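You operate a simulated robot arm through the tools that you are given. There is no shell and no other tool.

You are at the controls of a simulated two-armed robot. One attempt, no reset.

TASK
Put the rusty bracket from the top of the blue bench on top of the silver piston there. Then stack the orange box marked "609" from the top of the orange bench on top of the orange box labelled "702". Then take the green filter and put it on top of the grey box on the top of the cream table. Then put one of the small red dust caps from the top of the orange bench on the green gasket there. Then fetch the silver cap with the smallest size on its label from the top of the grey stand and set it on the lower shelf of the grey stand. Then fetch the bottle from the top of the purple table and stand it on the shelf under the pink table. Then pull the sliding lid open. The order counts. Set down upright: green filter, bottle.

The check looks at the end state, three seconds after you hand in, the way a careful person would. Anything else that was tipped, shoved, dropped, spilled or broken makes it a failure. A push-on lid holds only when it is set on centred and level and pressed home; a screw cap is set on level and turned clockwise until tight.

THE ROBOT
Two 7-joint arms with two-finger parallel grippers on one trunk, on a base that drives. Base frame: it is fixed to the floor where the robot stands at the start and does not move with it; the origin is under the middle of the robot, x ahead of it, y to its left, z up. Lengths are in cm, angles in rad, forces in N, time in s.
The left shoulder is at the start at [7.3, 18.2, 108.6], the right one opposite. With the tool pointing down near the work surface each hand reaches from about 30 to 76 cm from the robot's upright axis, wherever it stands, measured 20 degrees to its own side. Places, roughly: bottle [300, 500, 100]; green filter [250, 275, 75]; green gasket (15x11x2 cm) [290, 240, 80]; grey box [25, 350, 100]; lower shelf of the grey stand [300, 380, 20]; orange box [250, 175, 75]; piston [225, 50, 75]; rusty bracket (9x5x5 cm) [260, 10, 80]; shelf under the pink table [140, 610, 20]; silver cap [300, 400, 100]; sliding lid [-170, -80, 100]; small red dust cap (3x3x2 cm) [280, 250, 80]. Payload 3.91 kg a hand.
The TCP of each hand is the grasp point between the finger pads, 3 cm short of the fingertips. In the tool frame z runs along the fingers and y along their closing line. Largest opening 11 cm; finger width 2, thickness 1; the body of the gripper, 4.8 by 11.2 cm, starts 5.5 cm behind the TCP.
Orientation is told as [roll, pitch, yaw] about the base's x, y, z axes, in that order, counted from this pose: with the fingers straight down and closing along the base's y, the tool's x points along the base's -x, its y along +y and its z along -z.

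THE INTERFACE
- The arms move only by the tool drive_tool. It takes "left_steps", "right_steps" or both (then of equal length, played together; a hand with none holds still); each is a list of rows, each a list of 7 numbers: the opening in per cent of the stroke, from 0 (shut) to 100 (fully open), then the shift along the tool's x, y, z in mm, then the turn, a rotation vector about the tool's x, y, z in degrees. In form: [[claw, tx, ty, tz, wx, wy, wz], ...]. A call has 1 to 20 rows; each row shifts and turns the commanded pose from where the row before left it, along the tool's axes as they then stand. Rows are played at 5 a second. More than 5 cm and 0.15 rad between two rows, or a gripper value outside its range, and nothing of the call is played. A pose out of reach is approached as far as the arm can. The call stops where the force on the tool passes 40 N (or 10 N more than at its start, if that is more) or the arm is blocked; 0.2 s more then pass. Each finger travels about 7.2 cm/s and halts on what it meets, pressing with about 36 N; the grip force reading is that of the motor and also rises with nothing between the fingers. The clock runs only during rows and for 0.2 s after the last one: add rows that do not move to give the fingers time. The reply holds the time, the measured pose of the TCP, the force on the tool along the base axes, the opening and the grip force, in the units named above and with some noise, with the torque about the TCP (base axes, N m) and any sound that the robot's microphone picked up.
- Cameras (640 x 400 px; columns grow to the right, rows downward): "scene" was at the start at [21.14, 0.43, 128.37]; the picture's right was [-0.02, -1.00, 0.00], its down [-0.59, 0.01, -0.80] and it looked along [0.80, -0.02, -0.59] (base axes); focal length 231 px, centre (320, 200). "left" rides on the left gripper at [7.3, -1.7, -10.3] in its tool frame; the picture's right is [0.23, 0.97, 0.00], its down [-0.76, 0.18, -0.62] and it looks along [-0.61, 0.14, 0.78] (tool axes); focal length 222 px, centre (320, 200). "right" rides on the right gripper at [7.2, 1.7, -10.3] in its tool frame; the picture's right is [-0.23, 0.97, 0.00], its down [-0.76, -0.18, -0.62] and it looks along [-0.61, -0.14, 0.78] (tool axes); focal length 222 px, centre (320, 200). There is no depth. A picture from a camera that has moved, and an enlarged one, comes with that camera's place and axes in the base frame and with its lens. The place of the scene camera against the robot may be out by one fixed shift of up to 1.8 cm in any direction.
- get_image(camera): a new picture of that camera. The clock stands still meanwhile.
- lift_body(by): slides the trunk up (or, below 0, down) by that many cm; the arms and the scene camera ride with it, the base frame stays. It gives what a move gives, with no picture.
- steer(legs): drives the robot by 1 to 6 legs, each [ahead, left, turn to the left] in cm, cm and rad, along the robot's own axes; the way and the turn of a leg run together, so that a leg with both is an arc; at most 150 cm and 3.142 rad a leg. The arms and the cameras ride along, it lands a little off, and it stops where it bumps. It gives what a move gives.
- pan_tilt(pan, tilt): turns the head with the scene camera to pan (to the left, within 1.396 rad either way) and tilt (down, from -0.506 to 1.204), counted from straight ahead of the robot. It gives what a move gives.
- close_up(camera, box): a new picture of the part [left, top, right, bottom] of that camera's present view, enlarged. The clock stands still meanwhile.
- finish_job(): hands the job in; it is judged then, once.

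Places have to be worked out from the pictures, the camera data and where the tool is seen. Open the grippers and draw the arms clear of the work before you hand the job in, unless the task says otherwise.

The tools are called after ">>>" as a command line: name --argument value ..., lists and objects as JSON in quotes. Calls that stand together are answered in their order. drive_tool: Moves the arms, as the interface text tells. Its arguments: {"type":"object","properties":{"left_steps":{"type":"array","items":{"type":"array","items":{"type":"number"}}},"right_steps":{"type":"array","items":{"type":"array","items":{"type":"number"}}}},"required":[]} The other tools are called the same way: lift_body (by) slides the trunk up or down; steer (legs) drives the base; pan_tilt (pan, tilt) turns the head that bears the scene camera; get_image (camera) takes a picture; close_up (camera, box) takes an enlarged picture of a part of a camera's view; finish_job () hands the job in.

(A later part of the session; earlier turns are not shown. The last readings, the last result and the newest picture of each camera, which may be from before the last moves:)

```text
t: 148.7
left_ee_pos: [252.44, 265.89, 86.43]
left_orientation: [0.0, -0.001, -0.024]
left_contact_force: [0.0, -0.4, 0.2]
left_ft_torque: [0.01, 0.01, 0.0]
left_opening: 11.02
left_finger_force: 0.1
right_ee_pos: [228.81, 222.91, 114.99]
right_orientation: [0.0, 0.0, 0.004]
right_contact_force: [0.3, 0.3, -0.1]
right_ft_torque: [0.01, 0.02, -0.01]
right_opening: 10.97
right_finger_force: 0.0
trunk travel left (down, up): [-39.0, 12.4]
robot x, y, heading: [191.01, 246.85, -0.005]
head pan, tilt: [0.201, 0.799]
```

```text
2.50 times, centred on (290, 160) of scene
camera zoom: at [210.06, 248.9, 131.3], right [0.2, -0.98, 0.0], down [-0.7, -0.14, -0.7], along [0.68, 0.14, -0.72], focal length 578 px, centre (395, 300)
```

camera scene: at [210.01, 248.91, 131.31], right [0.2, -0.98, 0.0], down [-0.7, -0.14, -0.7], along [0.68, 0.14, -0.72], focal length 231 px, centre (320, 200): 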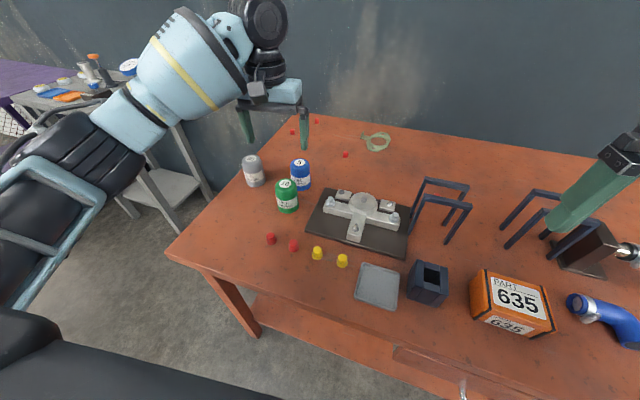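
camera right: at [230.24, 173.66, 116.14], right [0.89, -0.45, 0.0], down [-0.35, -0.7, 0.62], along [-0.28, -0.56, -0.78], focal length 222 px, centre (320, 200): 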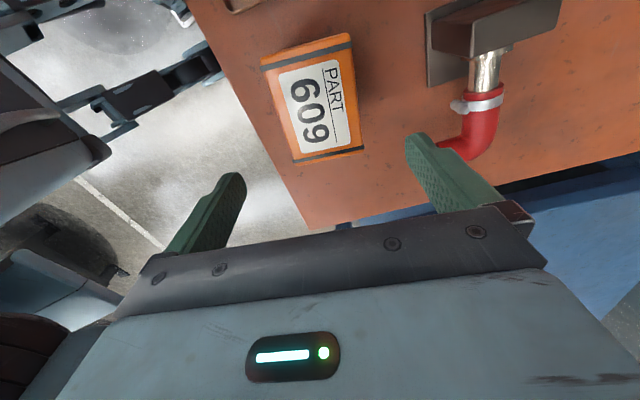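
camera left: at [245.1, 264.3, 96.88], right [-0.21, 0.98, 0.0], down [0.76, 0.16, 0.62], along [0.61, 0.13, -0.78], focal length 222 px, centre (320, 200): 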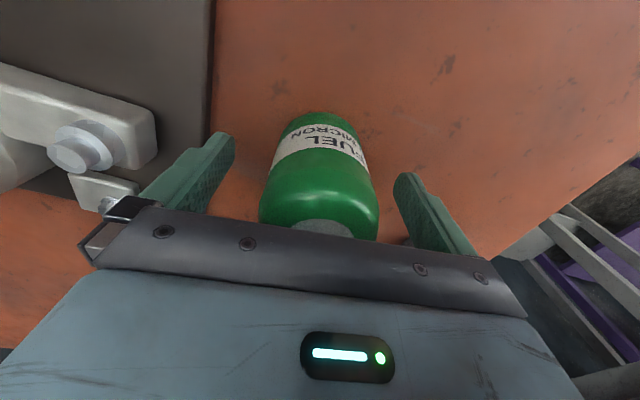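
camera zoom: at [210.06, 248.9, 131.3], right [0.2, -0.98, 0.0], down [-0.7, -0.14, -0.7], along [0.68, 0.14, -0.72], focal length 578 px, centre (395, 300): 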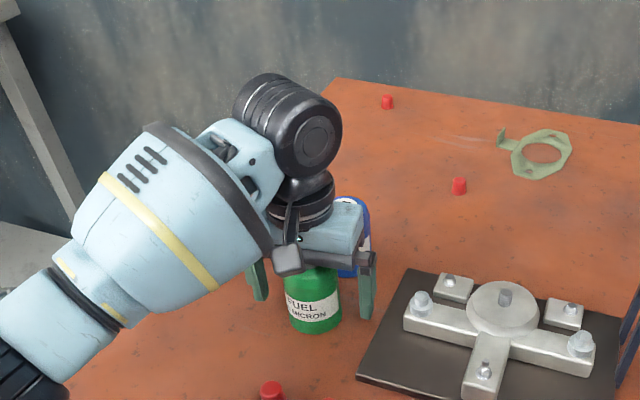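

The filter stands between the fingers. I close, then lift a little to test.

>>> drive_tool --left_steps '[[0, 0, 0, 0, 0, 0, 0], [0, 0, 0, 0, 0, 0, 0], [0, 0, 0, 0, 0, 0, 0], [0, 0, 0, 0, 0, 0, 0], [0, 0, 0, 0, 0, 0, 0]]'

>>> drive_tool --left_steps '[[0, 0, 0, -10, 0, 0, 0], [0, 0, 0, -30, 0, 0, 0], [0, 0, 0, -40, 0, 0, 0], [0, 0, 0, -40, 0, 0, 0], [0, 0, 0, -40, 0, 0, 0], [0, 0, 0, -40, 0, 0, 0], [0, 0, 0, -40, 0, 0, 0], [0, 0, 0, -40, 0, 0, 0], [0, 0, 0, 0, 0, 0, 0]]'

>>> get_image --camera "left"

>>> get_image --camera "scene"

```text
t: 149.9
left_ee_pos: [252.47, 265.81, 86.44]
left_orientation: [-0.002, -0.001, -0.019]
left_contact_force: [-0.9, 0.0, 0.2]
left_ft_torque: [0.04, 0.01, 0.02]
left_opening: 5.82
left_finger_force: 36.0
right_ee_pos: [228.79, 222.8, 114.91]
right_orientation: [0.001, -0.001, 0.002]
right_contact_force: [0.2, 0.2, -0.2]
right_ft_torque: [0.0, 0.01, -0.02]
right_opening: 11.0
right_finger_force: 0.0
trunk travel left (down, up): [-39.0, 12.4]
robot x, y, heading: [191.06, 246.66, -0.003]
head pan, tilt: [0.201, 0.799]
```

```text
t: 151.9
left_ee_pos: [252.31, 266.23, 114.04]
left_orientation: [0.0, 0.001, -0.02]
left_contact_force: [-0.5, 0.3, -2.2]
left_ft_torque: [0.01, 0.02, 0.0]
left_opening: 5.82
left_finger_force: 36.1
right_ee_pos: [228.91, 222.84, 114.99]
right_orientation: [0.0, 0.0, 0.003]
right_contact_force: [-0.4, 0.2, 0.3]
right_ft_torque: [0.0, 0.03, -0.01]
right_opening: 11.01
right_finger_force: 0.0
trunk travel left (down, up): [-39.0, 12.4]
robot x, y, heading: [191.04, 246.31, 0.0]
head pan, tilt: [0.201, 0.799]
```

```text
taken
camera left: at [244.98, 264.63, 124.56], right [-0.21, 0.98, 0.0], down [0.77, 0.16, 0.62], along [0.61, 0.13, -0.78], focal length 222 px, centre (320, 200)
```

left: 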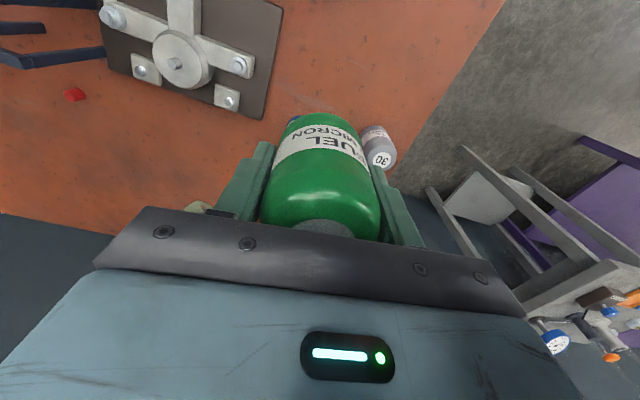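

```text
taken
camera scene: at [210.13, 248.93, 131.28], right [0.2, -0.98, 0.0], down [-0.7, -0.14, -0.7], along [0.68, 0.14, -0.72], focal length 231 px, centre (320, 200)
```

scene: 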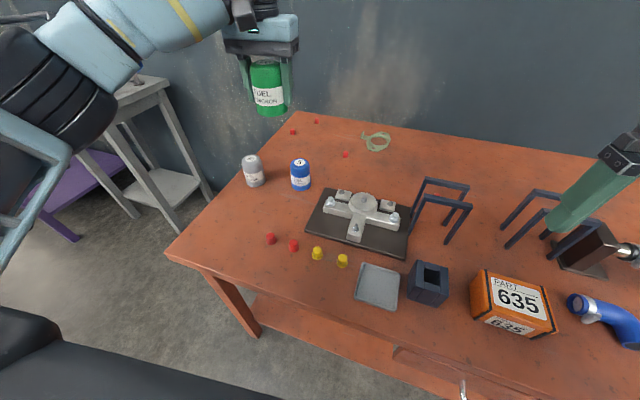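

The filter is held upright. I draw it in close, back away from the bench and turn left toward the cream table to look.

>>> drive_tool --left_steps '[[0, 42, 0, 0, 0, 0, 0], [0, 42, 0, 0, 0, 0, 0], [0, 42, 0, 0, 0, 0, 0], [0, 42, 0, 0, 0, 0, 0], [0, 42, 0, 0, 0, 0, 0], [0, 0, 0, 0, 0, 0, 0]]'

>>> steer --legs '[[-35, 0, 0], [0, 0, 1.3]]'

>>> pan_tilt --pan 0.6 --tilt 0.4

>>> get_image --camera "scene"

>>> pan_tilt --pan 0.0 --tilt 0.4

>>> get_image --camera "scene"

```text
t: 153.3
left_ee_pos: [231.49, 266.5, 114.56]
left_orientation: [-0.001, 0.001, -0.021]
left_contact_force: [-1.0, 0.4, -3.0]
left_ft_torque: [0.01, 0.03, -0.01]
left_opening: 5.84
left_finger_force: 36.3
right_ee_pos: [228.79, 222.84, 114.98]
right_orientation: [-0.001, -0.003, 0.005]
right_contact_force: [0.5, -0.1, 0.5]
right_ft_torque: [0.01, 0.02, 0.02]
right_opening: 11.01
right_finger_force: 0.1
trunk travel left (down, up): [-39.0, 12.4]
robot x, y, heading: [190.87, 247.06, -0.003]
head pan, tilt: [0.201, 0.799]
```

```text
t: 158.7
left_ee_pos: [149.14, 291.12, 114.73]
left_orientation: [0.001, -0.001, 1.252]
left_contact_force: [0.3, -0.2, -1.6]
left_ft_torque: [0.0, 0.01, 0.01]
left_opening: 5.83
left_finger_force: 36.0
right_ee_pos: [190.02, 275.83, 114.95]
right_orientation: [0.0, 0.0, 1.278]
right_contact_force: [0.3, -0.7, 0.5]
right_ft_torque: [-0.01, 0.02, -0.01]
right_opening: 11.01
right_finger_force: 0.0
trunk travel left (down, up): [-39.0, 12.4]
robot x, y, heading: [156.01, 246.96, 1.276]
head pan, tilt: [0.201, 0.799]
```

```text
t: 159.6
left_ee_pos: [149.05, 291.31, 114.61]
left_orientation: [0.001, -0.001, 1.251]
left_contact_force: [-0.5, -0.4, -2.7]
left_ft_torque: [-0.03, -0.01, -0.01]
left_opening: 5.82
left_finger_force: 36.1
right_ee_pos: [190.0, 275.74, 115.09]
right_orientation: [0.001, 0.001, 1.276]
right_contact_force: [-0.7, 0.1, 0.4]
right_ft_torque: [0.03, -0.01, 0.04]
right_opening: 10.96
right_finger_force: 0.0
trunk travel left (down, up): [-39.0, 12.4]
robot x, y, heading: [156.35, 246.68, 1.272]
head pan, tilt: [0.6, 0.4]
```

```text
taken
camera scene: at [156.19, 267.49, 134.8], right [0.95, 0.3, 0.0], down [0.12, -0.37, -0.92], along [-0.27, 0.88, -0.39], focal length 231 px, centre (320, 200)
```

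scene: 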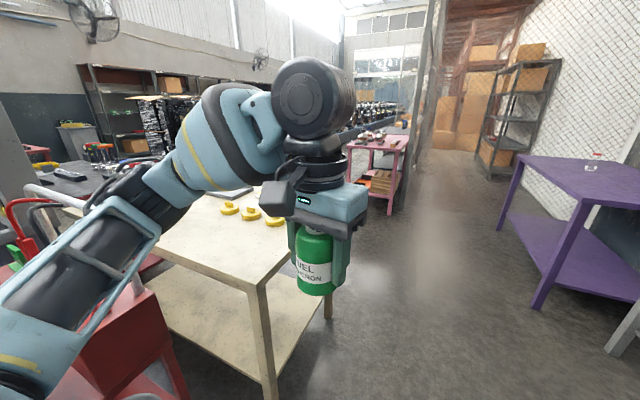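

```text
t: 160.6
left_ee_pos: [148.98, 291.09, 114.74]
left_orientation: [-0.001, -0.001, 1.252]
left_contact_force: [-0.4, 0.3, -2.0]
left_ft_torque: [0.01, 0.0, -0.01]
left_opening: 5.81
left_finger_force: 36.3
right_ee_pos: [190.12, 275.77, 115.01]
right_orientation: [0.001, -0.001, 1.277]
right_contact_force: [0.2, 0.3, -0.8]
right_ft_torque: [-0.01, 0.01, 0.0]
right_opening: 11.0
right_finger_force: 0.1
trunk travel left (down, up): [-39.0, 12.4]
robot x, y, heading: [156.43, 246.68, 1.273]
head pan, tilt: [0.0, 0.4]
```

```text
taken
camera scene: at [161.65, 267.49, 134.81], right [0.96, -0.29, 0.0], down [-0.11, -0.37, -0.92], along [0.27, 0.88, -0.39], focal length 231 px, centre (320, 200)
```

scene: 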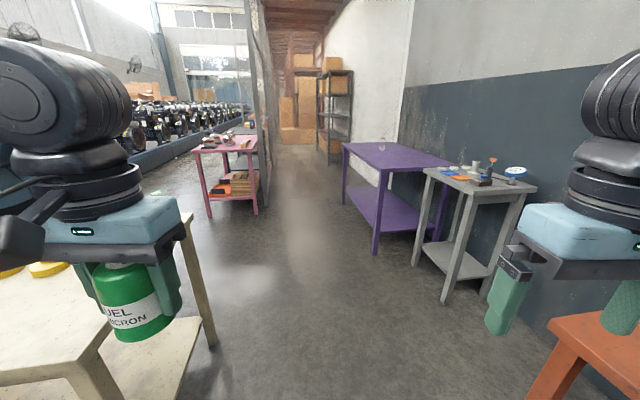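

The cream table is ahead-left with the red cart close by. I look farther left and lower to see the grey box and how the cart stands.

>>> pan_tilt --pan 1.2 --tilt 0.45

>>> get_image --camera "scene"

>>> get_image --camera "left"

```text
t: 162.0
left_ee_pos: [149.1, 291.22, 114.65]
left_orientation: [0.001, 0.001, 1.251]
left_contact_force: [0.6, -0.4, -2.6]
left_ft_torque: [-0.02, 0.0, -0.03]
left_opening: 5.83
left_finger_force: 36.1
right_ee_pos: [190.17, 275.71, 115.05]
right_orientation: [0.0, 0.0, 1.277]
right_contact_force: [0.1, -0.6, -0.6]
right_ft_torque: [0.04, 0.03, 0.02]
right_opening: 11.01
right_finger_force: 0.1
trunk travel left (down, up): [-39.0, 12.4]
robot x, y, heading: [156.2, 246.75, 1.275]
head pan, tilt: [1.201, 0.45]
```

```text
taken
camera scene: at [151.73, 264.34, 134.34], right [0.62, 0.78, 0.0], down [0.34, -0.27, -0.9], along [-0.71, 0.56, -0.44], focal length 231 px, centre (320, 200)
```

scene: 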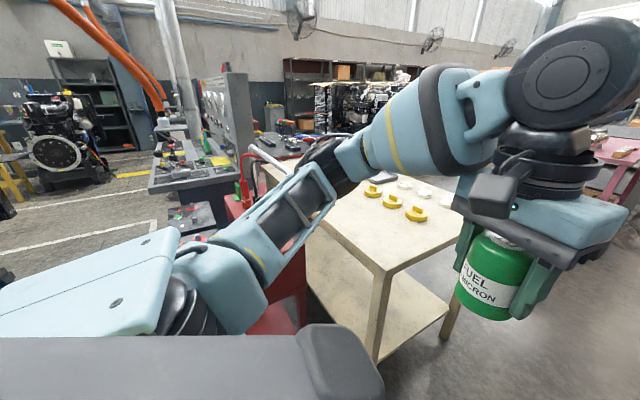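

```text
taken
camera left: at [148.35, 283.73, 125.1], right [-1.0, 0.09, 0.0], down [0.07, 0.78, 0.62], along [0.06, 0.62, -0.78], focal length 222 px, centre (320, 200)
```

left: 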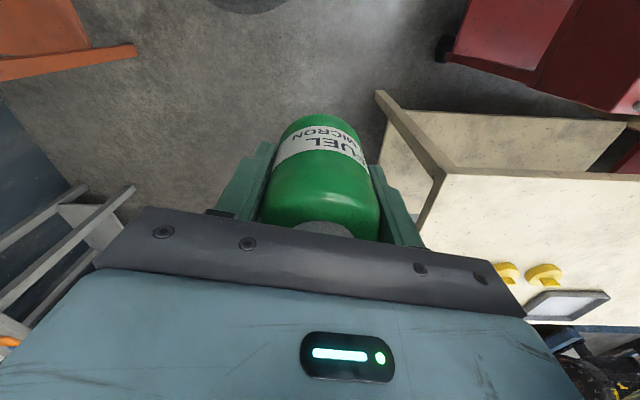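

The cart blocks the cream table's near side, but the aisle on the right and the far side look free. I drive up the aisle past the table and look back at it.

>>> steer --legs '[[140, 0, 0], [30, 0, 0.9]]'

>>> pan_tilt --pan 0.7 --tilt 0.4

>>> get_image --camera "scene"

>>> pan_tilt --pan 0.1 --tilt 0.4

>>> get_image --camera "scene"

```text
t: 171.2
left_ee_pos: [152.1, 427.4, 114.65]
left_orientation: [0.0, -0.001, 2.177]
left_contact_force: [0.4, 0.0, -2.2]
left_ft_torque: [0.0, -0.01, 0.01]
left_opening: 5.83
left_finger_force: 36.1
right_ee_pos: [189.13, 450.93, 115.01]
right_orientation: [0.0, -0.001, 2.203]
right_contact_force: [-0.5, 0.0, -1.0]
right_ft_torque: [0.02, 0.01, -0.01]
right_opening: 11.0
right_finger_force: 0.2
trunk travel left (down, up): [-39.0, 12.4]
robot x, y, heading: [191.94, 406.34, 2.196]
head pan, tilt: [1.201, 0.45]
```

```text
t: 172.1
left_ee_pos: [152.07, 427.42, 114.68]
left_orientation: [0.0, 0.0, 2.177]
left_contact_force: [-0.1, 0.3, -2.7]
left_ft_torque: [0.02, 0.01, -0.04]
left_opening: 5.77
left_finger_force: 36.0
right_ee_pos: [189.07, 450.83, 114.99]
right_orientation: [0.001, 0.001, 2.201]
right_contact_force: [0.5, 0.0, -0.6]
right_ft_torque: [-0.02, 0.0, 0.04]
right_opening: 11.0
right_finger_force: 0.1
trunk travel left (down, up): [-39.0, 12.4]
robot x, y, heading: [191.76, 406.77, 2.197]
head pan, tilt: [0.7, 0.4]
```

```text
taken
camera scene: at [175.23, 418.86, 134.81], right [0.24, 0.97, 0.0], down [0.38, -0.09, -0.92], along [-0.89, 0.22, -0.39], focal length 231 px, centre (320, 200)
```

scene: 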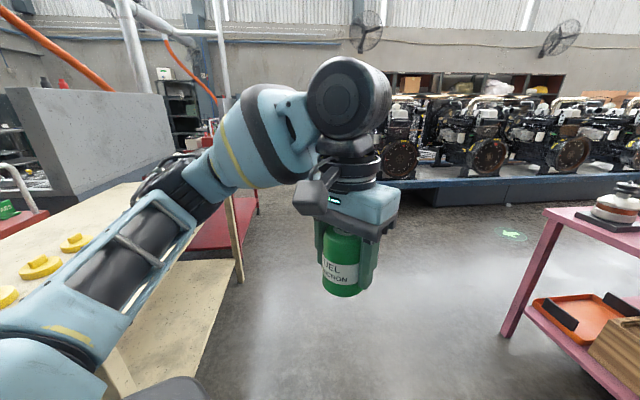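

```text
t: 173.1
left_ee_pos: [152.07, 427.5, 114.79]
left_orientation: [0.0, 0.001, 2.176]
left_contact_force: [0.0, -0.2, -2.1]
left_ft_torque: [-0.01, 0.01, 0.02]
left_opening: 5.8
left_finger_force: 35.7
right_ee_pos: [189.04, 451.02, 115.03]
right_orientation: [0.0, -0.001, 2.202]
right_contact_force: [-0.3, -0.1, -0.5]
right_ft_torque: [0.0, -0.02, 0.01]
right_opening: 11.0
right_finger_force: 0.0
trunk travel left (down, up): [-39.0, 12.4]
robot x, y, heading: [191.7, 406.09, 2.198]
head pan, tilt: [0.099, 0.4]
```

```text
taken
camera scene: at [178.06, 423.55, 134.81], right [0.75, 0.66, 0.0], down [0.26, -0.29, -0.92], along [-0.61, 0.69, -0.39], focal length 231 px, centre (320, 200)
```

scene: 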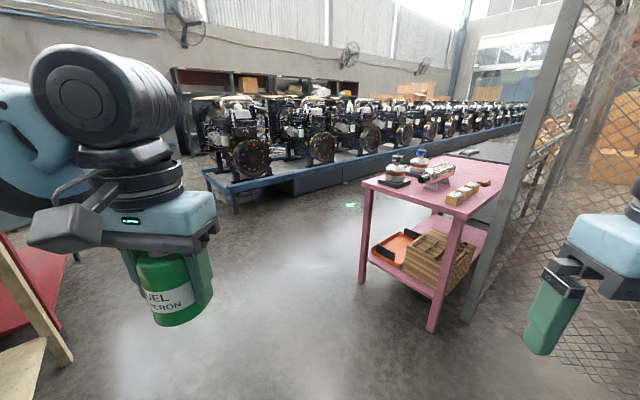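

The far side of the cream table is open floor. I drive around to its north side and turn to face the table.

>>> steer --legs '[[93, 68, 0], [0, 0, 2.2]]'

>>> pan_tilt --pan 0.0 --tilt 0.5

>>> get_image --camera "scene"

>>> get_image --camera "left"

```text
t: 184.7
left_ee_pos: [82.83, 399.33, 114.65]
left_orientation: [-0.001, 0.001, -1.98]
left_contact_force: [-0.1, -0.5, -2.2]
left_ft_torque: [0.01, 0.0, -0.04]
left_opening: 5.8
left_finger_force: 36.0
right_ee_pos: [43.34, 418.36, 114.94]
right_orientation: [0.001, 0.0, -1.956]
right_contact_force: [0.1, -0.2, -0.2]
right_ft_torque: [0.0, 0.0, -0.01]
right_opening: 11.02
right_finger_force: 0.2
trunk travel left (down, up): [-39.0, 12.4]
robot x, y, heading: [79.77, 444.32, -1.958]
head pan, tilt: [0.099, 0.4]
```

```text
t: 185.4
left_ee_pos: [82.8, 399.22, 114.61]
left_orientation: [0.002, 0.0, -1.981]
left_contact_force: [1.2, 0.5, -2.3]
left_ft_torque: [0.0, -0.05, -0.01]
left_opening: 5.77
left_finger_force: 36.1
right_ee_pos: [43.3, 418.24, 114.91]
right_orientation: [0.0, 0.0, -1.956]
right_contact_force: [-0.3, 0.7, -0.1]
right_ft_torque: [0.0, 0.03, -0.03]
right_opening: 10.98
right_finger_force: 0.2
trunk travel left (down, up): [-39.0, 12.4]
robot x, y, heading: [79.58, 444.31, -1.959]
head pan, tilt: [0.0, 0.499]
```

```text
taken
camera scene: at [70.96, 425.46, 133.9], right [-0.93, 0.38, 0.0], down [0.18, 0.44, -0.88], along [-0.33, -0.81, -0.48], focal length 231 px, centre (320, 200)
```

scene: 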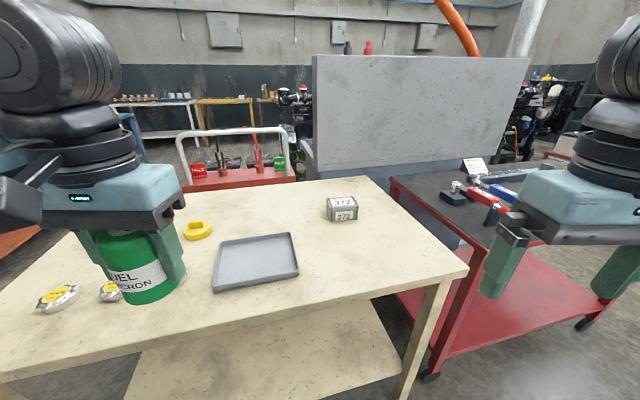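

```text
taken
camera left: at [84.1, 406.59, 125.09], right [0.98, -0.18, 0.0], down [-0.14, -0.77, 0.62], along [-0.11, -0.61, -0.78], focal length 222 px, centre (320, 200)
```

left: 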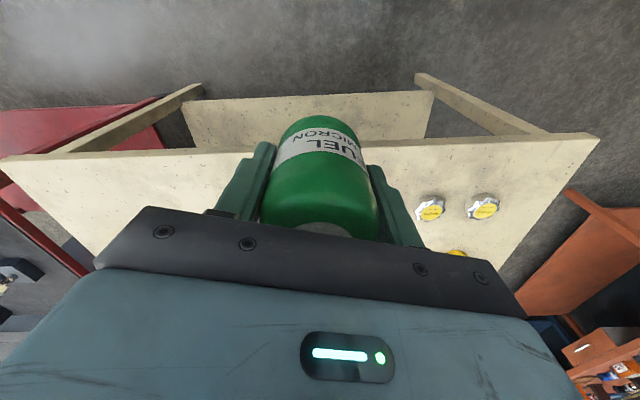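

The cream table is in front and a small grey labelled box stands near its west end at about [31, 352]. I zoom in on it.

>>> close_up --camera "scene" --box '[180, 160, 420, 310]'

>>> close_up --camera "scene" --box '[310, 180, 374, 230]'

```text
2.67 times, centred on (300, 235) of scene
camera zoom: at [70.96, 425.46, 133.9], right [-0.93, 0.38, 0.0], down [0.18, 0.44, -0.88], along [-0.33, -0.81, -0.48], focal length 617 px, centre (373, 107)
```

zoom: 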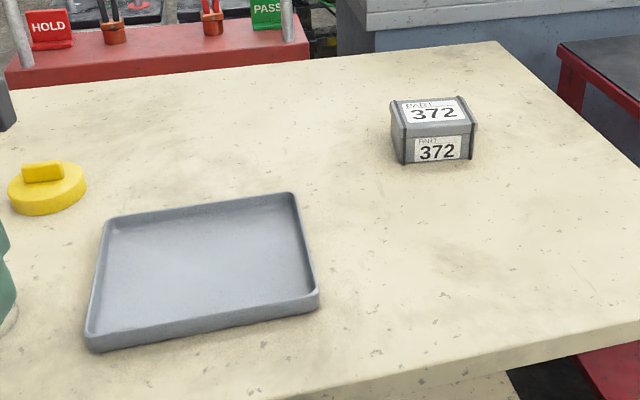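

```text
8.00 times, centred on (342, 205) of scene
camera zoom: at [70.96, 425.46, 133.9], right [-0.93, 0.38, 0.0], down [0.18, 0.44, -0.88], along [-0.33, -0.81, -0.48], focal length 1850 px, centre (144, 160)
```

zoom: 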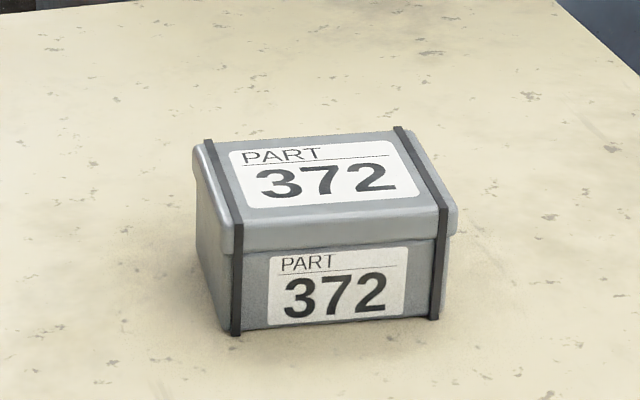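

The grey box "372" is about 10.7 × 8 × 6 cm with a flat top, centred near [31.6, 353.5]. I turn square to the table and move up to its north edge opposite the box.

>>> steer --legs '[[0, 0, 0.388], [25, -55, 0]]'

>>> pan_tilt --pan 0.1 --tilt 0.75

>>> get_image --camera "scene"

>>> get_image --camera "right"

>>> get_image --camera "left"

```text
t: 191.4
left_ee_pos: [47.8, 381.06, 114.69]
left_orientation: [0.002, 0.0, -1.58]
left_contact_force: [0.2, 0.4, -2.4]
left_ft_torque: [0.06, 0.0, -0.03]
left_opening: 5.81
left_finger_force: 36.0
right_ee_pos: [4.04, 382.93, 115.07]
right_orientation: [0.001, 0.003, -1.553]
right_contact_force: [0.0, 0.9, 0.5]
right_ft_torque: [-0.01, 0.05, -0.02]
right_opening: 11.02
right_finger_force: 0.0
trunk travel left (down, up): [-39.0, 12.4]
robot x, y, heading: [27.56, 420.78, -1.561]
head pan, tilt: [0.0, 0.499]
stopped in leg 2: the robot was blocked; the commanded pose is now the measured one
```

```text
t: 192.2
left_ee_pos: [47.81, 380.95, 114.59]
left_orientation: [0.001, 0.001, -1.579]
left_contact_force: [0.6, -0.4, -1.7]
left_ft_torque: [0.0, -0.01, 0.0]
left_opening: 5.77
left_finger_force: 36.2
right_ee_pos: [3.97, 383.01, 115.0]
right_orientation: [0.0, 0.001, -1.553]
right_contact_force: [0.2, 0.4, 0.0]
right_ft_torque: [0.06, 0.0, 0.0]
right_opening: 10.97
right_finger_force: 0.0
trunk travel left (down, up): [-39.0, 12.4]
robot x, y, heading: [27.48, 420.97, -1.553]
head pan, tilt: [0.099, 0.75]
```

```text
taken
camera scene: at [27.65, 401.62, 131.7], right [-0.99, -0.11, 0.0], down [-0.08, 0.68, -0.73], along [0.08, -0.73, -0.68], focal length 231 px, centre (320, 200)
```

scene: 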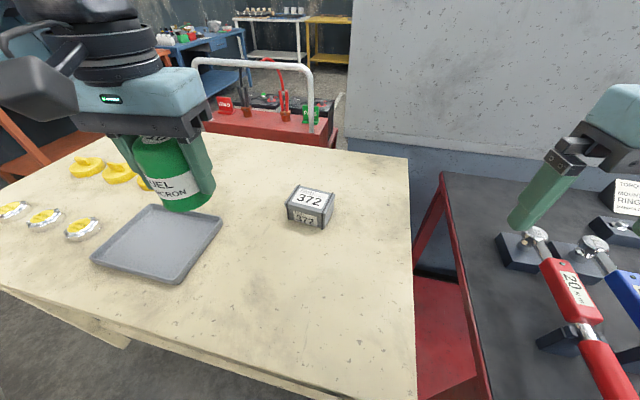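

```text
taken
camera right: at [5.56, 390.34, 125.17], right [0.98, -0.21, 0.0], down [-0.17, -0.77, 0.62], along [-0.13, -0.61, -0.78], focal length 222 px, centre (320, 200)
```

right: 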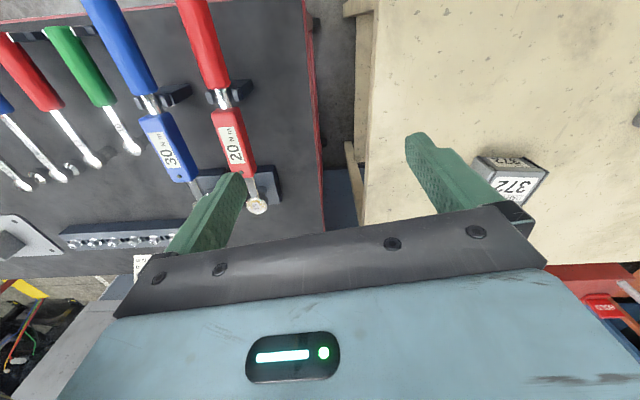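

```text
taken
camera left: at [46.1, 388.17, 125.08], right [0.98, 0.22, 0.0], down [0.17, -0.76, 0.62], along [0.14, -0.61, -0.78], focal length 222 px, centre (320, 200)
```

left: 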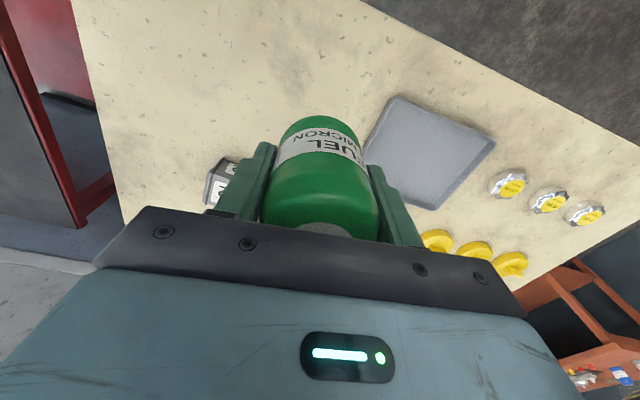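

The base stopped at about [27.5, 420.9] (table-leg distance), which still leaves the grey box about 67 cm ahead. I zoom in on the box with the scene and right cameras to fix its position.

>>> close_up --camera "scene" --box '[260, 165, 360, 245]'

>>> close_up --camera "right" --box '[440, 120, 580, 220]'

```text
5.00 times, centred on (310, 205) of scene
camera zoom: at [27.65, 401.62, 131.7], right [-0.99, -0.11, 0.0], down [-0.08, 0.68, -0.73], along [0.08, -0.73, -0.68], focal length 1156 px, centre (370, 175)
```

zoom: 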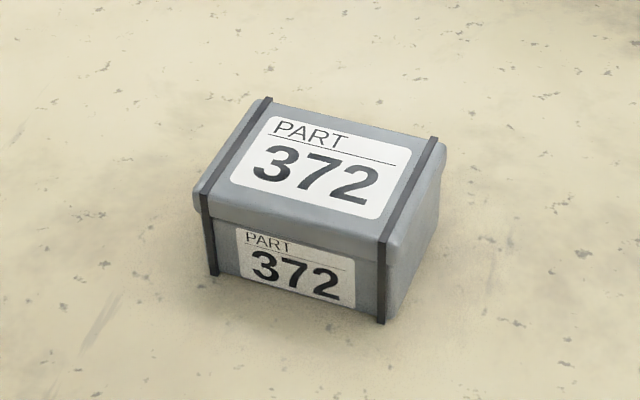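

```text
4.00 times, centred on (510, 170) of right
camera zoom: at [5.56, 390.34, 125.17], right [0.98, -0.21, 0.0], down [-0.17, -0.77, 0.62], along [-0.13, -0.61, -0.78], focal length 888 px, centre (-440, 320)
```

zoom: 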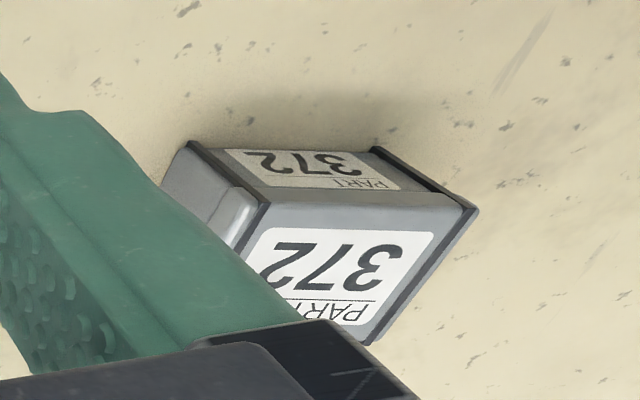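

The estimates of the box height differ a bit between cameras, so I move the left hand nearer but to the side, so its camera sees the grey box directly.

>>> drive_tool --left_steps '[[0, -40, 18, 0, 0, 0, 0], [0, -40, 18, 0, 0, 0, 0], [0, -40, 18, 0, 0, 0, 0], [0, 0, 0, 0, 0, 0, 0]]'

>>> get_image --camera "left"

>>> close_up --camera "left" --box '[140, 80, 260, 200]'

```text
t: 193.2
left_ee_pos: [53.11, 368.68, 114.54]
left_orientation: [0.001, 0.0, -1.582]
left_contact_force: [0.3, 0.4, -2.3]
left_ft_torque: [-0.05, -0.02, 0.02]
left_opening: 5.79
left_finger_force: 36.0
right_ee_pos: [4.0, 383.12, 115.02]
right_orientation: [-0.001, 0.0, -1.554]
right_contact_force: [0.1, 0.1, -0.1]
right_ft_torque: [-0.02, -0.03, 0.0]
right_opening: 11.0
right_finger_force: 0.1
trunk travel left (down, up): [-39.0, 12.4]
robot x, y, heading: [27.3, 421.24, -1.558]
head pan, tilt: [0.099, 0.75]
```

```text
taken
camera left: at [51.47, 375.89, 124.96], right [0.98, 0.22, 0.0], down [0.17, -0.76, 0.62], along [0.14, -0.61, -0.78], focal length 222 px, centre (320, 200)
```

left: 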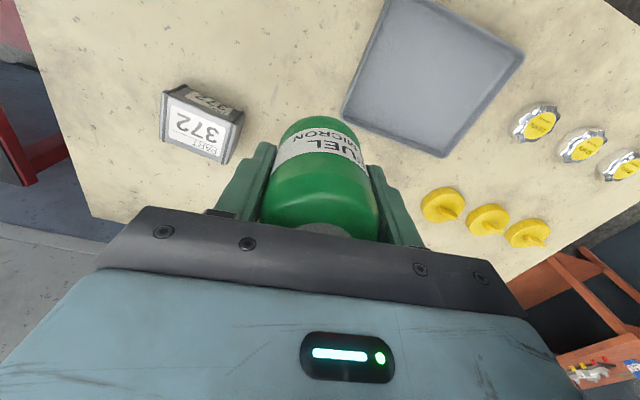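

```text
3.33 times, centred on (200, 140) of left
camera zoom: at [51.47, 375.89, 124.96], right [0.98, 0.22, 0.0], down [0.17, -0.76, 0.62], along [0.14, -0.61, -0.78], focal length 740 px, centre (720, 400)
```

zoom: 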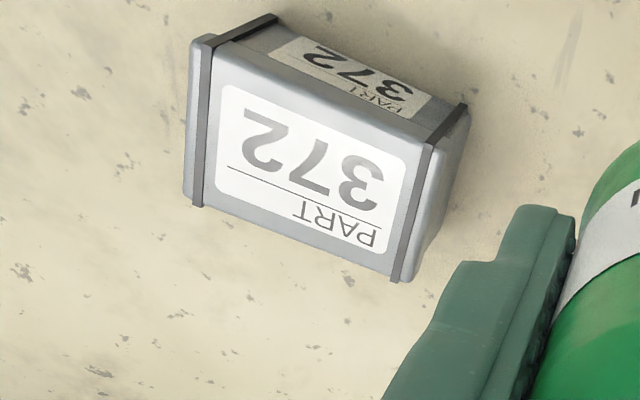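

The grey box centres at about [35.5, 358.1] with its top near z 90. I carry the filter above it, staying about 9 cm above the lid.

>>> drive_tool --left_steps '[[0, -21.6, -35, 15, 0, 0, 0], [0, -21.6, -35, 15, 0, 0, 0], [0, -21.6, -35, 15, 0, 0, 0], [0, -21.6, -35, 15, 0, 0, 0], [0, -21.6, -35, 15, 0, 0, 0], [0, 0, 0, 0, 0, 0, 0]]'

>>> get_image --camera "left"

>>> close_up --camera "scene" --box '[240, 110, 400, 250]'

>>> get_image --camera "right"

```text
t: 194.6
left_ee_pos: [35.26, 358.24, 107.41]
left_orientation: [0.0, 0.0, -1.58]
left_contact_force: [0.6, 0.2, -1.8]
left_ft_torque: [0.02, 0.0, -0.01]
left_opening: 5.79
left_finger_force: 36.0
right_ee_pos: [4.05, 383.14, 115.03]
right_orientation: [0.001, 0.002, -1.552]
right_contact_force: [-0.6, 1.3, 0.3]
right_ft_torque: [-0.05, 0.03, -0.02]
right_opening: 11.0
right_finger_force: 0.0
trunk travel left (down, up): [-39.0, 12.4]
robot x, y, heading: [27.63, 420.69, -1.56]
head pan, tilt: [0.099, 0.75]
```

```text
taken
camera left: at [33.66, 365.56, 117.78], right [0.98, 0.22, 0.0], down [0.17, -0.76, 0.62], along [0.14, -0.61, -0.78], focal length 222 px, centre (320, 200)
```

left: 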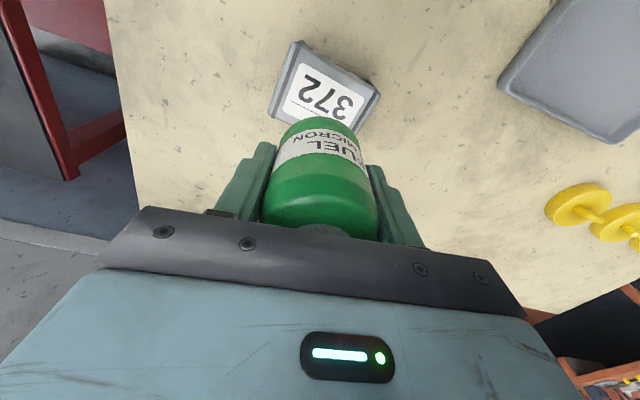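

```text
2.86 times, centred on (320, 180) of scene
camera zoom: at [27.78, 401.67, 131.7], right [-0.99, -0.11, 0.0], down [-0.08, 0.68, -0.73], along [0.08, -0.73, -0.68], focal length 661 px, centre (320, 257)
```

zoom: 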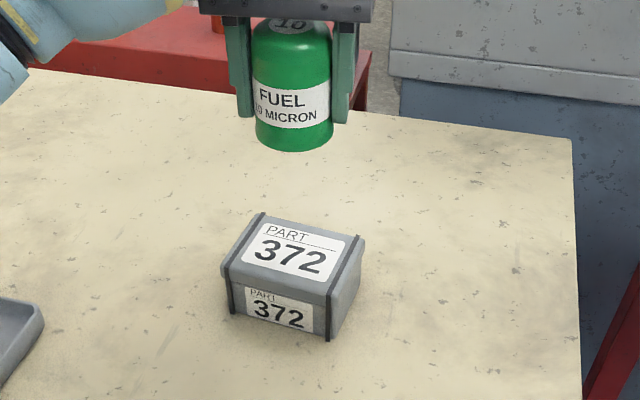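

```text
taken
camera right: at [5.68, 390.39, 125.21], right [0.98, -0.21, 0.0], down [-0.16, -0.77, 0.62], along [-0.13, -0.61, -0.78], focal length 222 px, centre (320, 200)
```

right: 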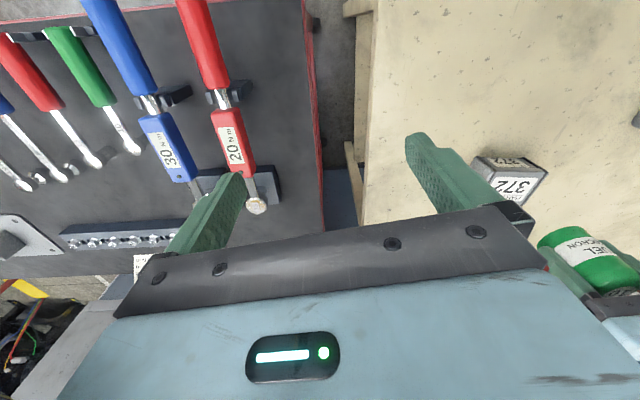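

I zoom the left view to check the box's position relative to the filter before lowering.

>>> close_up --camera "left" --box '[240, 20, 400, 140]'

```text
3.33 times, centred on (320, 80) of left
camera zoom: at [33.66, 365.56, 117.78], right [0.98, 0.22, 0.0], down [0.17, -0.76, 0.62], along [0.14, -0.61, -0.78], focal length 740 px, centre (320, 600)
```

zoom: 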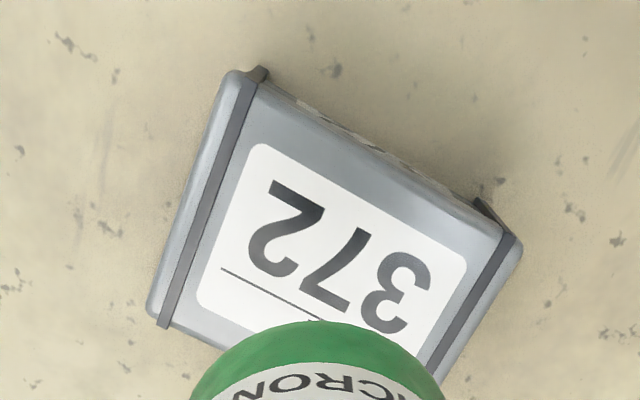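

Box centre refined to [35.7, 358.3], top ≈ 89.8; the filter is 0.4 cm off. I correct and lower to about 2 cm above it.

>>> drive_tool --left_steps '[[0, 0, 4, 0, 0, 0, 0], [0, 0, 0, 40, 0, 0, 0], [0, 0, 0, 35, 0, 0, 0], [0, 0, 0, 25, 0, 0, 0], [0, 0, 0, 0, 0, 0, 0]]'

>>> close_up --camera "scene" --box '[250, 130, 370, 250]'

>>> get_image --camera "left"

```text
t: 195.8
left_ee_pos: [35.88, 358.38, 96.91]
left_orientation: [-0.001, 0.001, -1.579]
left_contact_force: [0.3, 0.4, -2.0]
left_ft_torque: [-0.03, 0.0, 0.02]
left_opening: 5.76
left_finger_force: 36.2
right_ee_pos: [4.03, 383.1, 115.01]
right_orientation: [0.001, 0.003, -1.552]
right_contact_force: [0.5, -0.7, -0.4]
right_ft_torque: [-0.02, 0.02, -0.01]
right_opening: 11.01
right_finger_force: 0.1
trunk travel left (down, up): [-39.0, 12.4]
robot x, y, heading: [27.12, 421.24, -1.558]
head pan, tilt: [0.099, 0.75]
```

```text
3.33 times, centred on (310, 190) of scene
camera zoom: at [27.67, 401.65, 131.7], right [-0.99, -0.11, 0.0], down [-0.08, 0.68, -0.73], along [0.08, -0.73, -0.68], focal length 771 px, centre (353, 233)
```

zoom: 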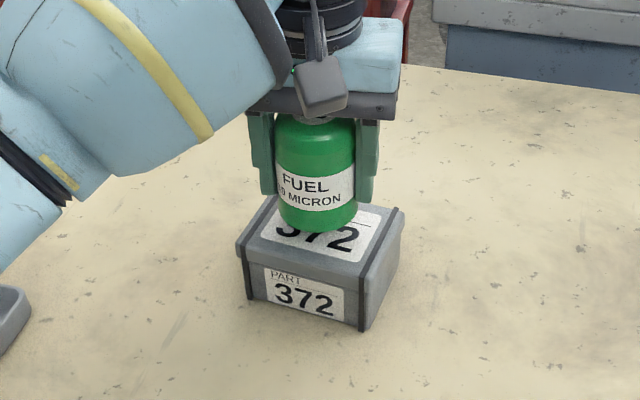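

```text
taken
camera left: at [34.21, 365.59, 107.37], right [0.98, 0.22, 0.0], down [0.17, -0.76, 0.62], along [0.14, -0.61, -0.78], focal length 222 px, centre (320, 200)
```

left: 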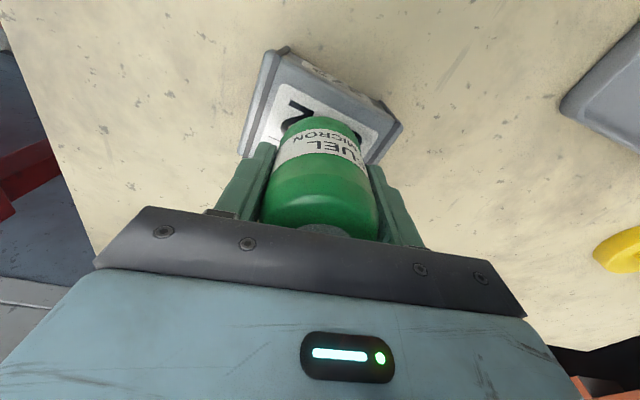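

The filter is centred over the lid. I lower it in small steps until contact.

>>> drive_tool --left_steps '[[0, 0, 0, 6, 0, 0, 0], [0, 0, 0, 5, 0, 0, 0], [0, 0, 0, 3, 0, 0, 0], [0, 0, 0, 3, 0, 0, 0]]'

```text
t: 196.8
left_ee_pos: [35.94, 358.24, 95.54]
left_orientation: [0.0, 0.0, -1.579]
left_contact_force: [0.5, 0.1, -2.0]
left_ft_torque: [0.03, 0.02, -0.01]
left_opening: 5.8
left_finger_force: 36.7
right_ee_pos: [4.01, 383.08, 114.9]
right_orientation: [-0.001, 0.001, -1.556]
right_contact_force: [0.6, -0.1, -1.0]
right_ft_torque: [0.01, 0.0, 0.03]
right_opening: 11.0
right_finger_force: 0.0
trunk travel left (down, up): [-39.0, 12.4]
robot x, y, heading: [27.44, 421.38, -1.563]
head pan, tilt: [0.099, 0.75]
```

No contact yet at z 95.5; I keep going in 2–3 mm steps.

>>> drive_tool --left_steps '[[0, 0, 0, 3, 0, 0, 0], [0, 0, 0, 3, 0, 0, 0], [0, 0, 0, 2, 0, 0, 0]]'

>>> close_up --camera "scene" --box '[250, 130, 370, 250]'

```text
t: 197.6
left_ee_pos: [35.85, 358.24, 95.11]
left_orientation: [-0.002, -0.009, -1.581]
left_contact_force: [0.8, -4.0, 29.8]
left_ft_torque: [-0.2, -0.23, 0.15]
left_opening: 5.7
left_finger_force: 35.8
right_ee_pos: [4.01, 383.26, 115.07]
right_orientation: [0.001, 0.001, -1.553]
right_contact_force: [-0.5, -0.1, 0.2]
right_ft_torque: [-0.01, -0.01, 0.01]
right_opening: 10.98
right_finger_force: 0.0
trunk travel left (down, up): [-39.0, 12.4]
robot x, y, heading: [27.44, 420.83, -1.556]
head pan, tilt: [0.099, 0.75]
```

```text
3.33 times, centred on (310, 190) of scene
camera zoom: at [27.65, 401.87, 131.76], right [-0.99, -0.11, 0.0], down [-0.08, 0.68, -0.73], along [0.08, -0.73, -0.68], focal length 771 px, centre (353, 233)
```

zoom: 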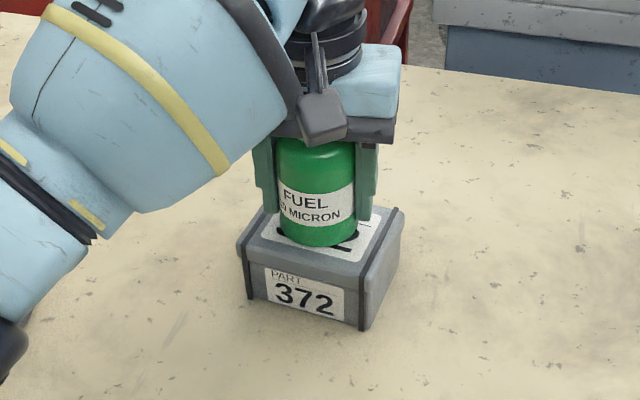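

Contact with 30 N at z 95.1. I ease off 3 mm, open the fingers and withdraw upward.

>>> drive_tool --left_steps '[[0, 0, 0, -3, 0, 0, 0], [0, 0, 0, 0, 0, 0, 0], [60, 0, 0, 0, 0, 0, 0], [80, 0, 0, 0, 0, 0, 0], [90, 0, 0, 0, 0, 0, 0], [90, 0, 0, 0, 0, 0, 0], [90, 0, 0, -20, 0, 0, 0], [90, 0, 0, -40, 0, 0, 0], [90, 0, 0, -40, 0, 0, 0], [90, 0, 0, -40, 0, 0, 0], [90, 0, 0, -40, 0, 0, 0], [90, 0, 0, 0, 0, 0, 0]]'

>>> close_up --camera "scene" --box '[250, 130, 370, 250]'

>>> get_image --camera "left"

```text
t: 200.2
left_ee_pos: [35.87, 357.82, 112.78]
left_orientation: [0.0, -0.001, -1.58]
left_contact_force: [0.2, -0.3, -0.7]
left_ft_torque: [-0.01, 0.05, -0.01]
left_opening: 9.92
left_finger_force: 0.1
right_ee_pos: [4.02, 382.98, 114.95]
right_orientation: [0.001, 0.002, -1.555]
right_contact_force: [-0.7, -0.2, -0.1]
right_ft_torque: [0.01, 0.01, -0.01]
right_opening: 11.01
right_finger_force: 0.0
trunk travel left (down, up): [-39.0, 12.4]
robot x, y, heading: [27.26, 420.83, -1.56]
head pan, tilt: [0.099, 0.75]
```

```text
3.33 times, centred on (310, 190) of scene
camera zoom: at [27.69, 401.59, 131.68], right [-0.99, -0.11, 0.0], down [-0.08, 0.68, -0.73], along [0.08, -0.73, -0.68], focal length 771 px, centre (353, 233)
```

zoom: 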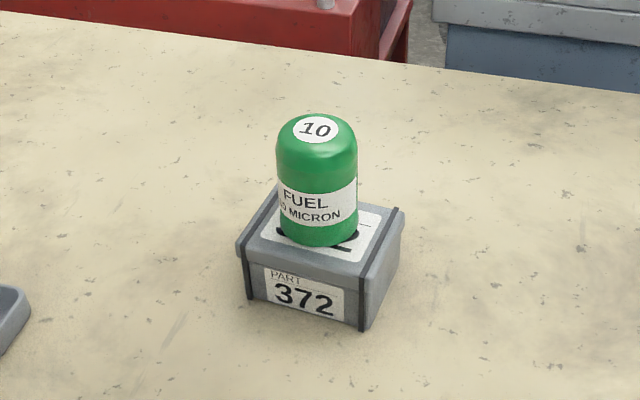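

```text
taken
camera left: at [34.18, 365.09, 123.18], right [0.98, 0.22, 0.0], down [0.17, -0.76, 0.62], along [0.14, -0.61, -0.78], focal length 222 px, centre (320, 200)
```

left: 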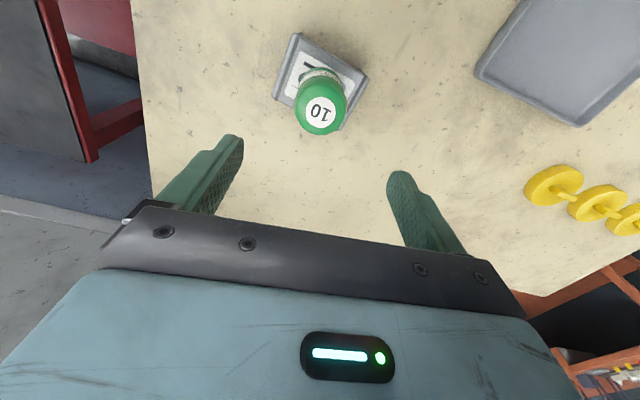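

The filter stands upright on the grey box. I retract the hand, back off and drive back around to the orange bench for the dust cap.

>>> drive_tool --left_steps '[[100, 45, 0, 0, 0, 0, 0], [100, 45, 0, 0, 0, 0, 0], [100, 45, 5, 0, 0, 0, 0], [100, 45, 10, 0, 0, 0, 0], [100, 45, 20, 0, 0, 0, 0], [100, 0, 20, 0, 0, 0, 0]]'

>>> steer --legs '[[-28, 20, 0], [0, 130, 0], [145, 0, 0], [0, 0, 1.56]]'

>>> pan_tilt --pan 0.0 --tilt 0.6

>>> get_image --camera "scene"

```text
t: 201.6
left_ee_pos: [41.86, 380.76, 113.17]
left_orientation: [0.0, 0.001, -1.58]
left_contact_force: [0.1, 0.2, 0.2]
left_ft_torque: [0.0, 0.0, 0.01]
left_opening: 11.0
left_finger_force: 0.0
right_ee_pos: [4.05, 383.04, 114.97]
right_orientation: [-0.002, 0.002, -1.556]
right_contact_force: [0.0, 0.4, 0.4]
right_ft_torque: [-0.01, -0.01, 0.0]
right_opening: 10.99
right_finger_force: 0.0
trunk travel left (down, up): [-39.0, 12.4]
robot x, y, heading: [27.36, 420.83, -1.558]
head pan, tilt: [0.099, 0.75]
```

```text
t: 225.4
left_ee_pos: [216.55, 323.77, 113.13]
left_orientation: [-0.001, 0.0, 0.051]
left_contact_force: [-0.7, -0.4, -0.3]
left_ft_torque: [0.0, -0.02, -0.05]
left_opening: 11.03
left_finger_force: 0.1
right_ee_pos: [216.57, 286.05, 114.99]
right_orientation: [0.001, 0.002, 0.076]
right_contact_force: [0.3, -0.2, 0.1]
right_ft_torque: [0.03, -0.01, 0.04]
right_opening: 11.0
right_finger_force: 0.0
trunk travel left (down, up): [-39.0, 12.4]
robot x, y, heading: [177.11, 307.04, 0.077]
head pan, tilt: [0.099, 0.75]
```

```text
t: 226.1
left_ee_pos: [216.69, 323.76, 113.02]
left_orientation: [0.0, 0.0, 0.053]
left_contact_force: [-0.5, -0.7, 0.5]
left_ft_torque: [0.0, -0.03, -0.03]
left_opening: 11.02
left_finger_force: 0.0
right_ee_pos: [216.56, 286.08, 115.0]
right_orientation: [0.0, 0.001, 0.077]
right_contact_force: [0.0, -0.4, 0.9]
right_ft_torque: [0.01, -0.03, 0.02]
right_opening: 10.99
right_finger_force: 0.0
trunk travel left (down, up): [-39.0, 12.4]
robot x, y, heading: [177.08, 307.28, 0.074]
head pan, tilt: [0.0, 0.6]
```

```text
taken
camera scene: at [197.09, 309.22, 132.98], right [0.07, -1.0, 0.0], down [-0.56, -0.04, -0.82], along [0.82, 0.06, -0.57], focal length 231 px, centre (320, 200)
```

scene: 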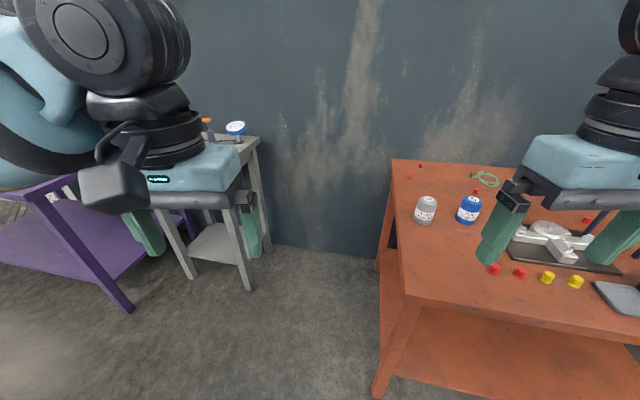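

Most red caps and the gasket are far back on the bench (gasket near [293, 242]), so I will work from the bench's free left end. I turn to face along the wall and sidle toward that end.

>>> steer --legs '[[0, 28, 0], [0, 0, -1.78], [0, 60, 0]]'

>>> pan_tilt --pan 0.25 --tilt 0.65

>>> get_image --camera "scene"

>>> get_image --camera "left"

```text
t: 238.7
left_ee_pos: [242.82, 287.21, 113.09]
left_orientation: [-0.001, 0.001, -1.707]
left_contact_force: [-0.6, 0.7, -0.9]
left_ft_torque: [-0.01, 0.0, 0.04]
left_opening: 11.0
left_finger_force: 0.0
right_ee_pos: [205.75, 294.14, 114.9]
right_orientation: [-0.001, 0.002, -1.68]
right_contact_force: [-0.2, 1.0, 0.4]
right_ft_torque: [-0.01, 0.03, 0.01]
right_opening: 11.0
right_finger_force: 0.0
trunk travel left (down, up): [-39.0, 12.4]
robot x, y, heading: [233.79, 329.13, -1.684]
head pan, tilt: [0.0, 0.6]
```

```text
t: 239.5
left_ee_pos: [242.73, 287.29, 113.14]
left_orientation: [0.001, 0.0, -1.706]
left_contact_force: [0.1, 0.3, -0.2]
left_ft_torque: [-0.02, 0.03, 0.0]
left_opening: 10.99
left_finger_force: 0.0
right_ee_pos: [205.71, 294.17, 115.03]
right_orientation: [0.001, 0.001, -1.68]
right_contact_force: [0.1, 0.5, -0.6]
right_ft_torque: [-0.01, -0.02, -0.02]
right_opening: 11.0
right_finger_force: 0.0
trunk travel left (down, up): [-39.0, 12.4]
robot x, y, heading: [233.66, 329.0, -1.691]
head pan, tilt: [0.25, 0.649]
```

```text
taken
camera scene: at [232.68, 309.26, 132.56], right [-0.99, -0.13, 0.0], down [-0.08, 0.6, -0.8], along [0.11, -0.79, -0.6], focal length 231 px, centre (320, 200)
```

scene: 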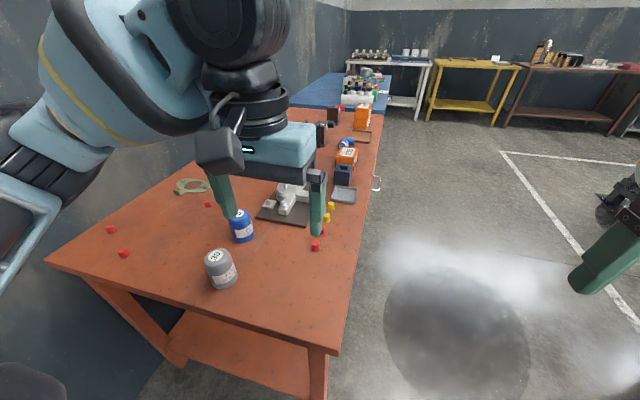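

```text
taken
camera left: at [242.01, 294.6, 123.53], right [1.0, 0.09, 0.0], down [0.07, -0.78, 0.62], along [0.06, -0.62, -0.78], focal length 222 px, centre (320, 200)
```

left: 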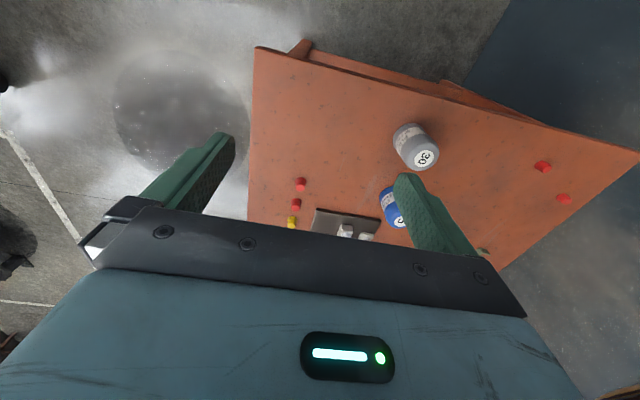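

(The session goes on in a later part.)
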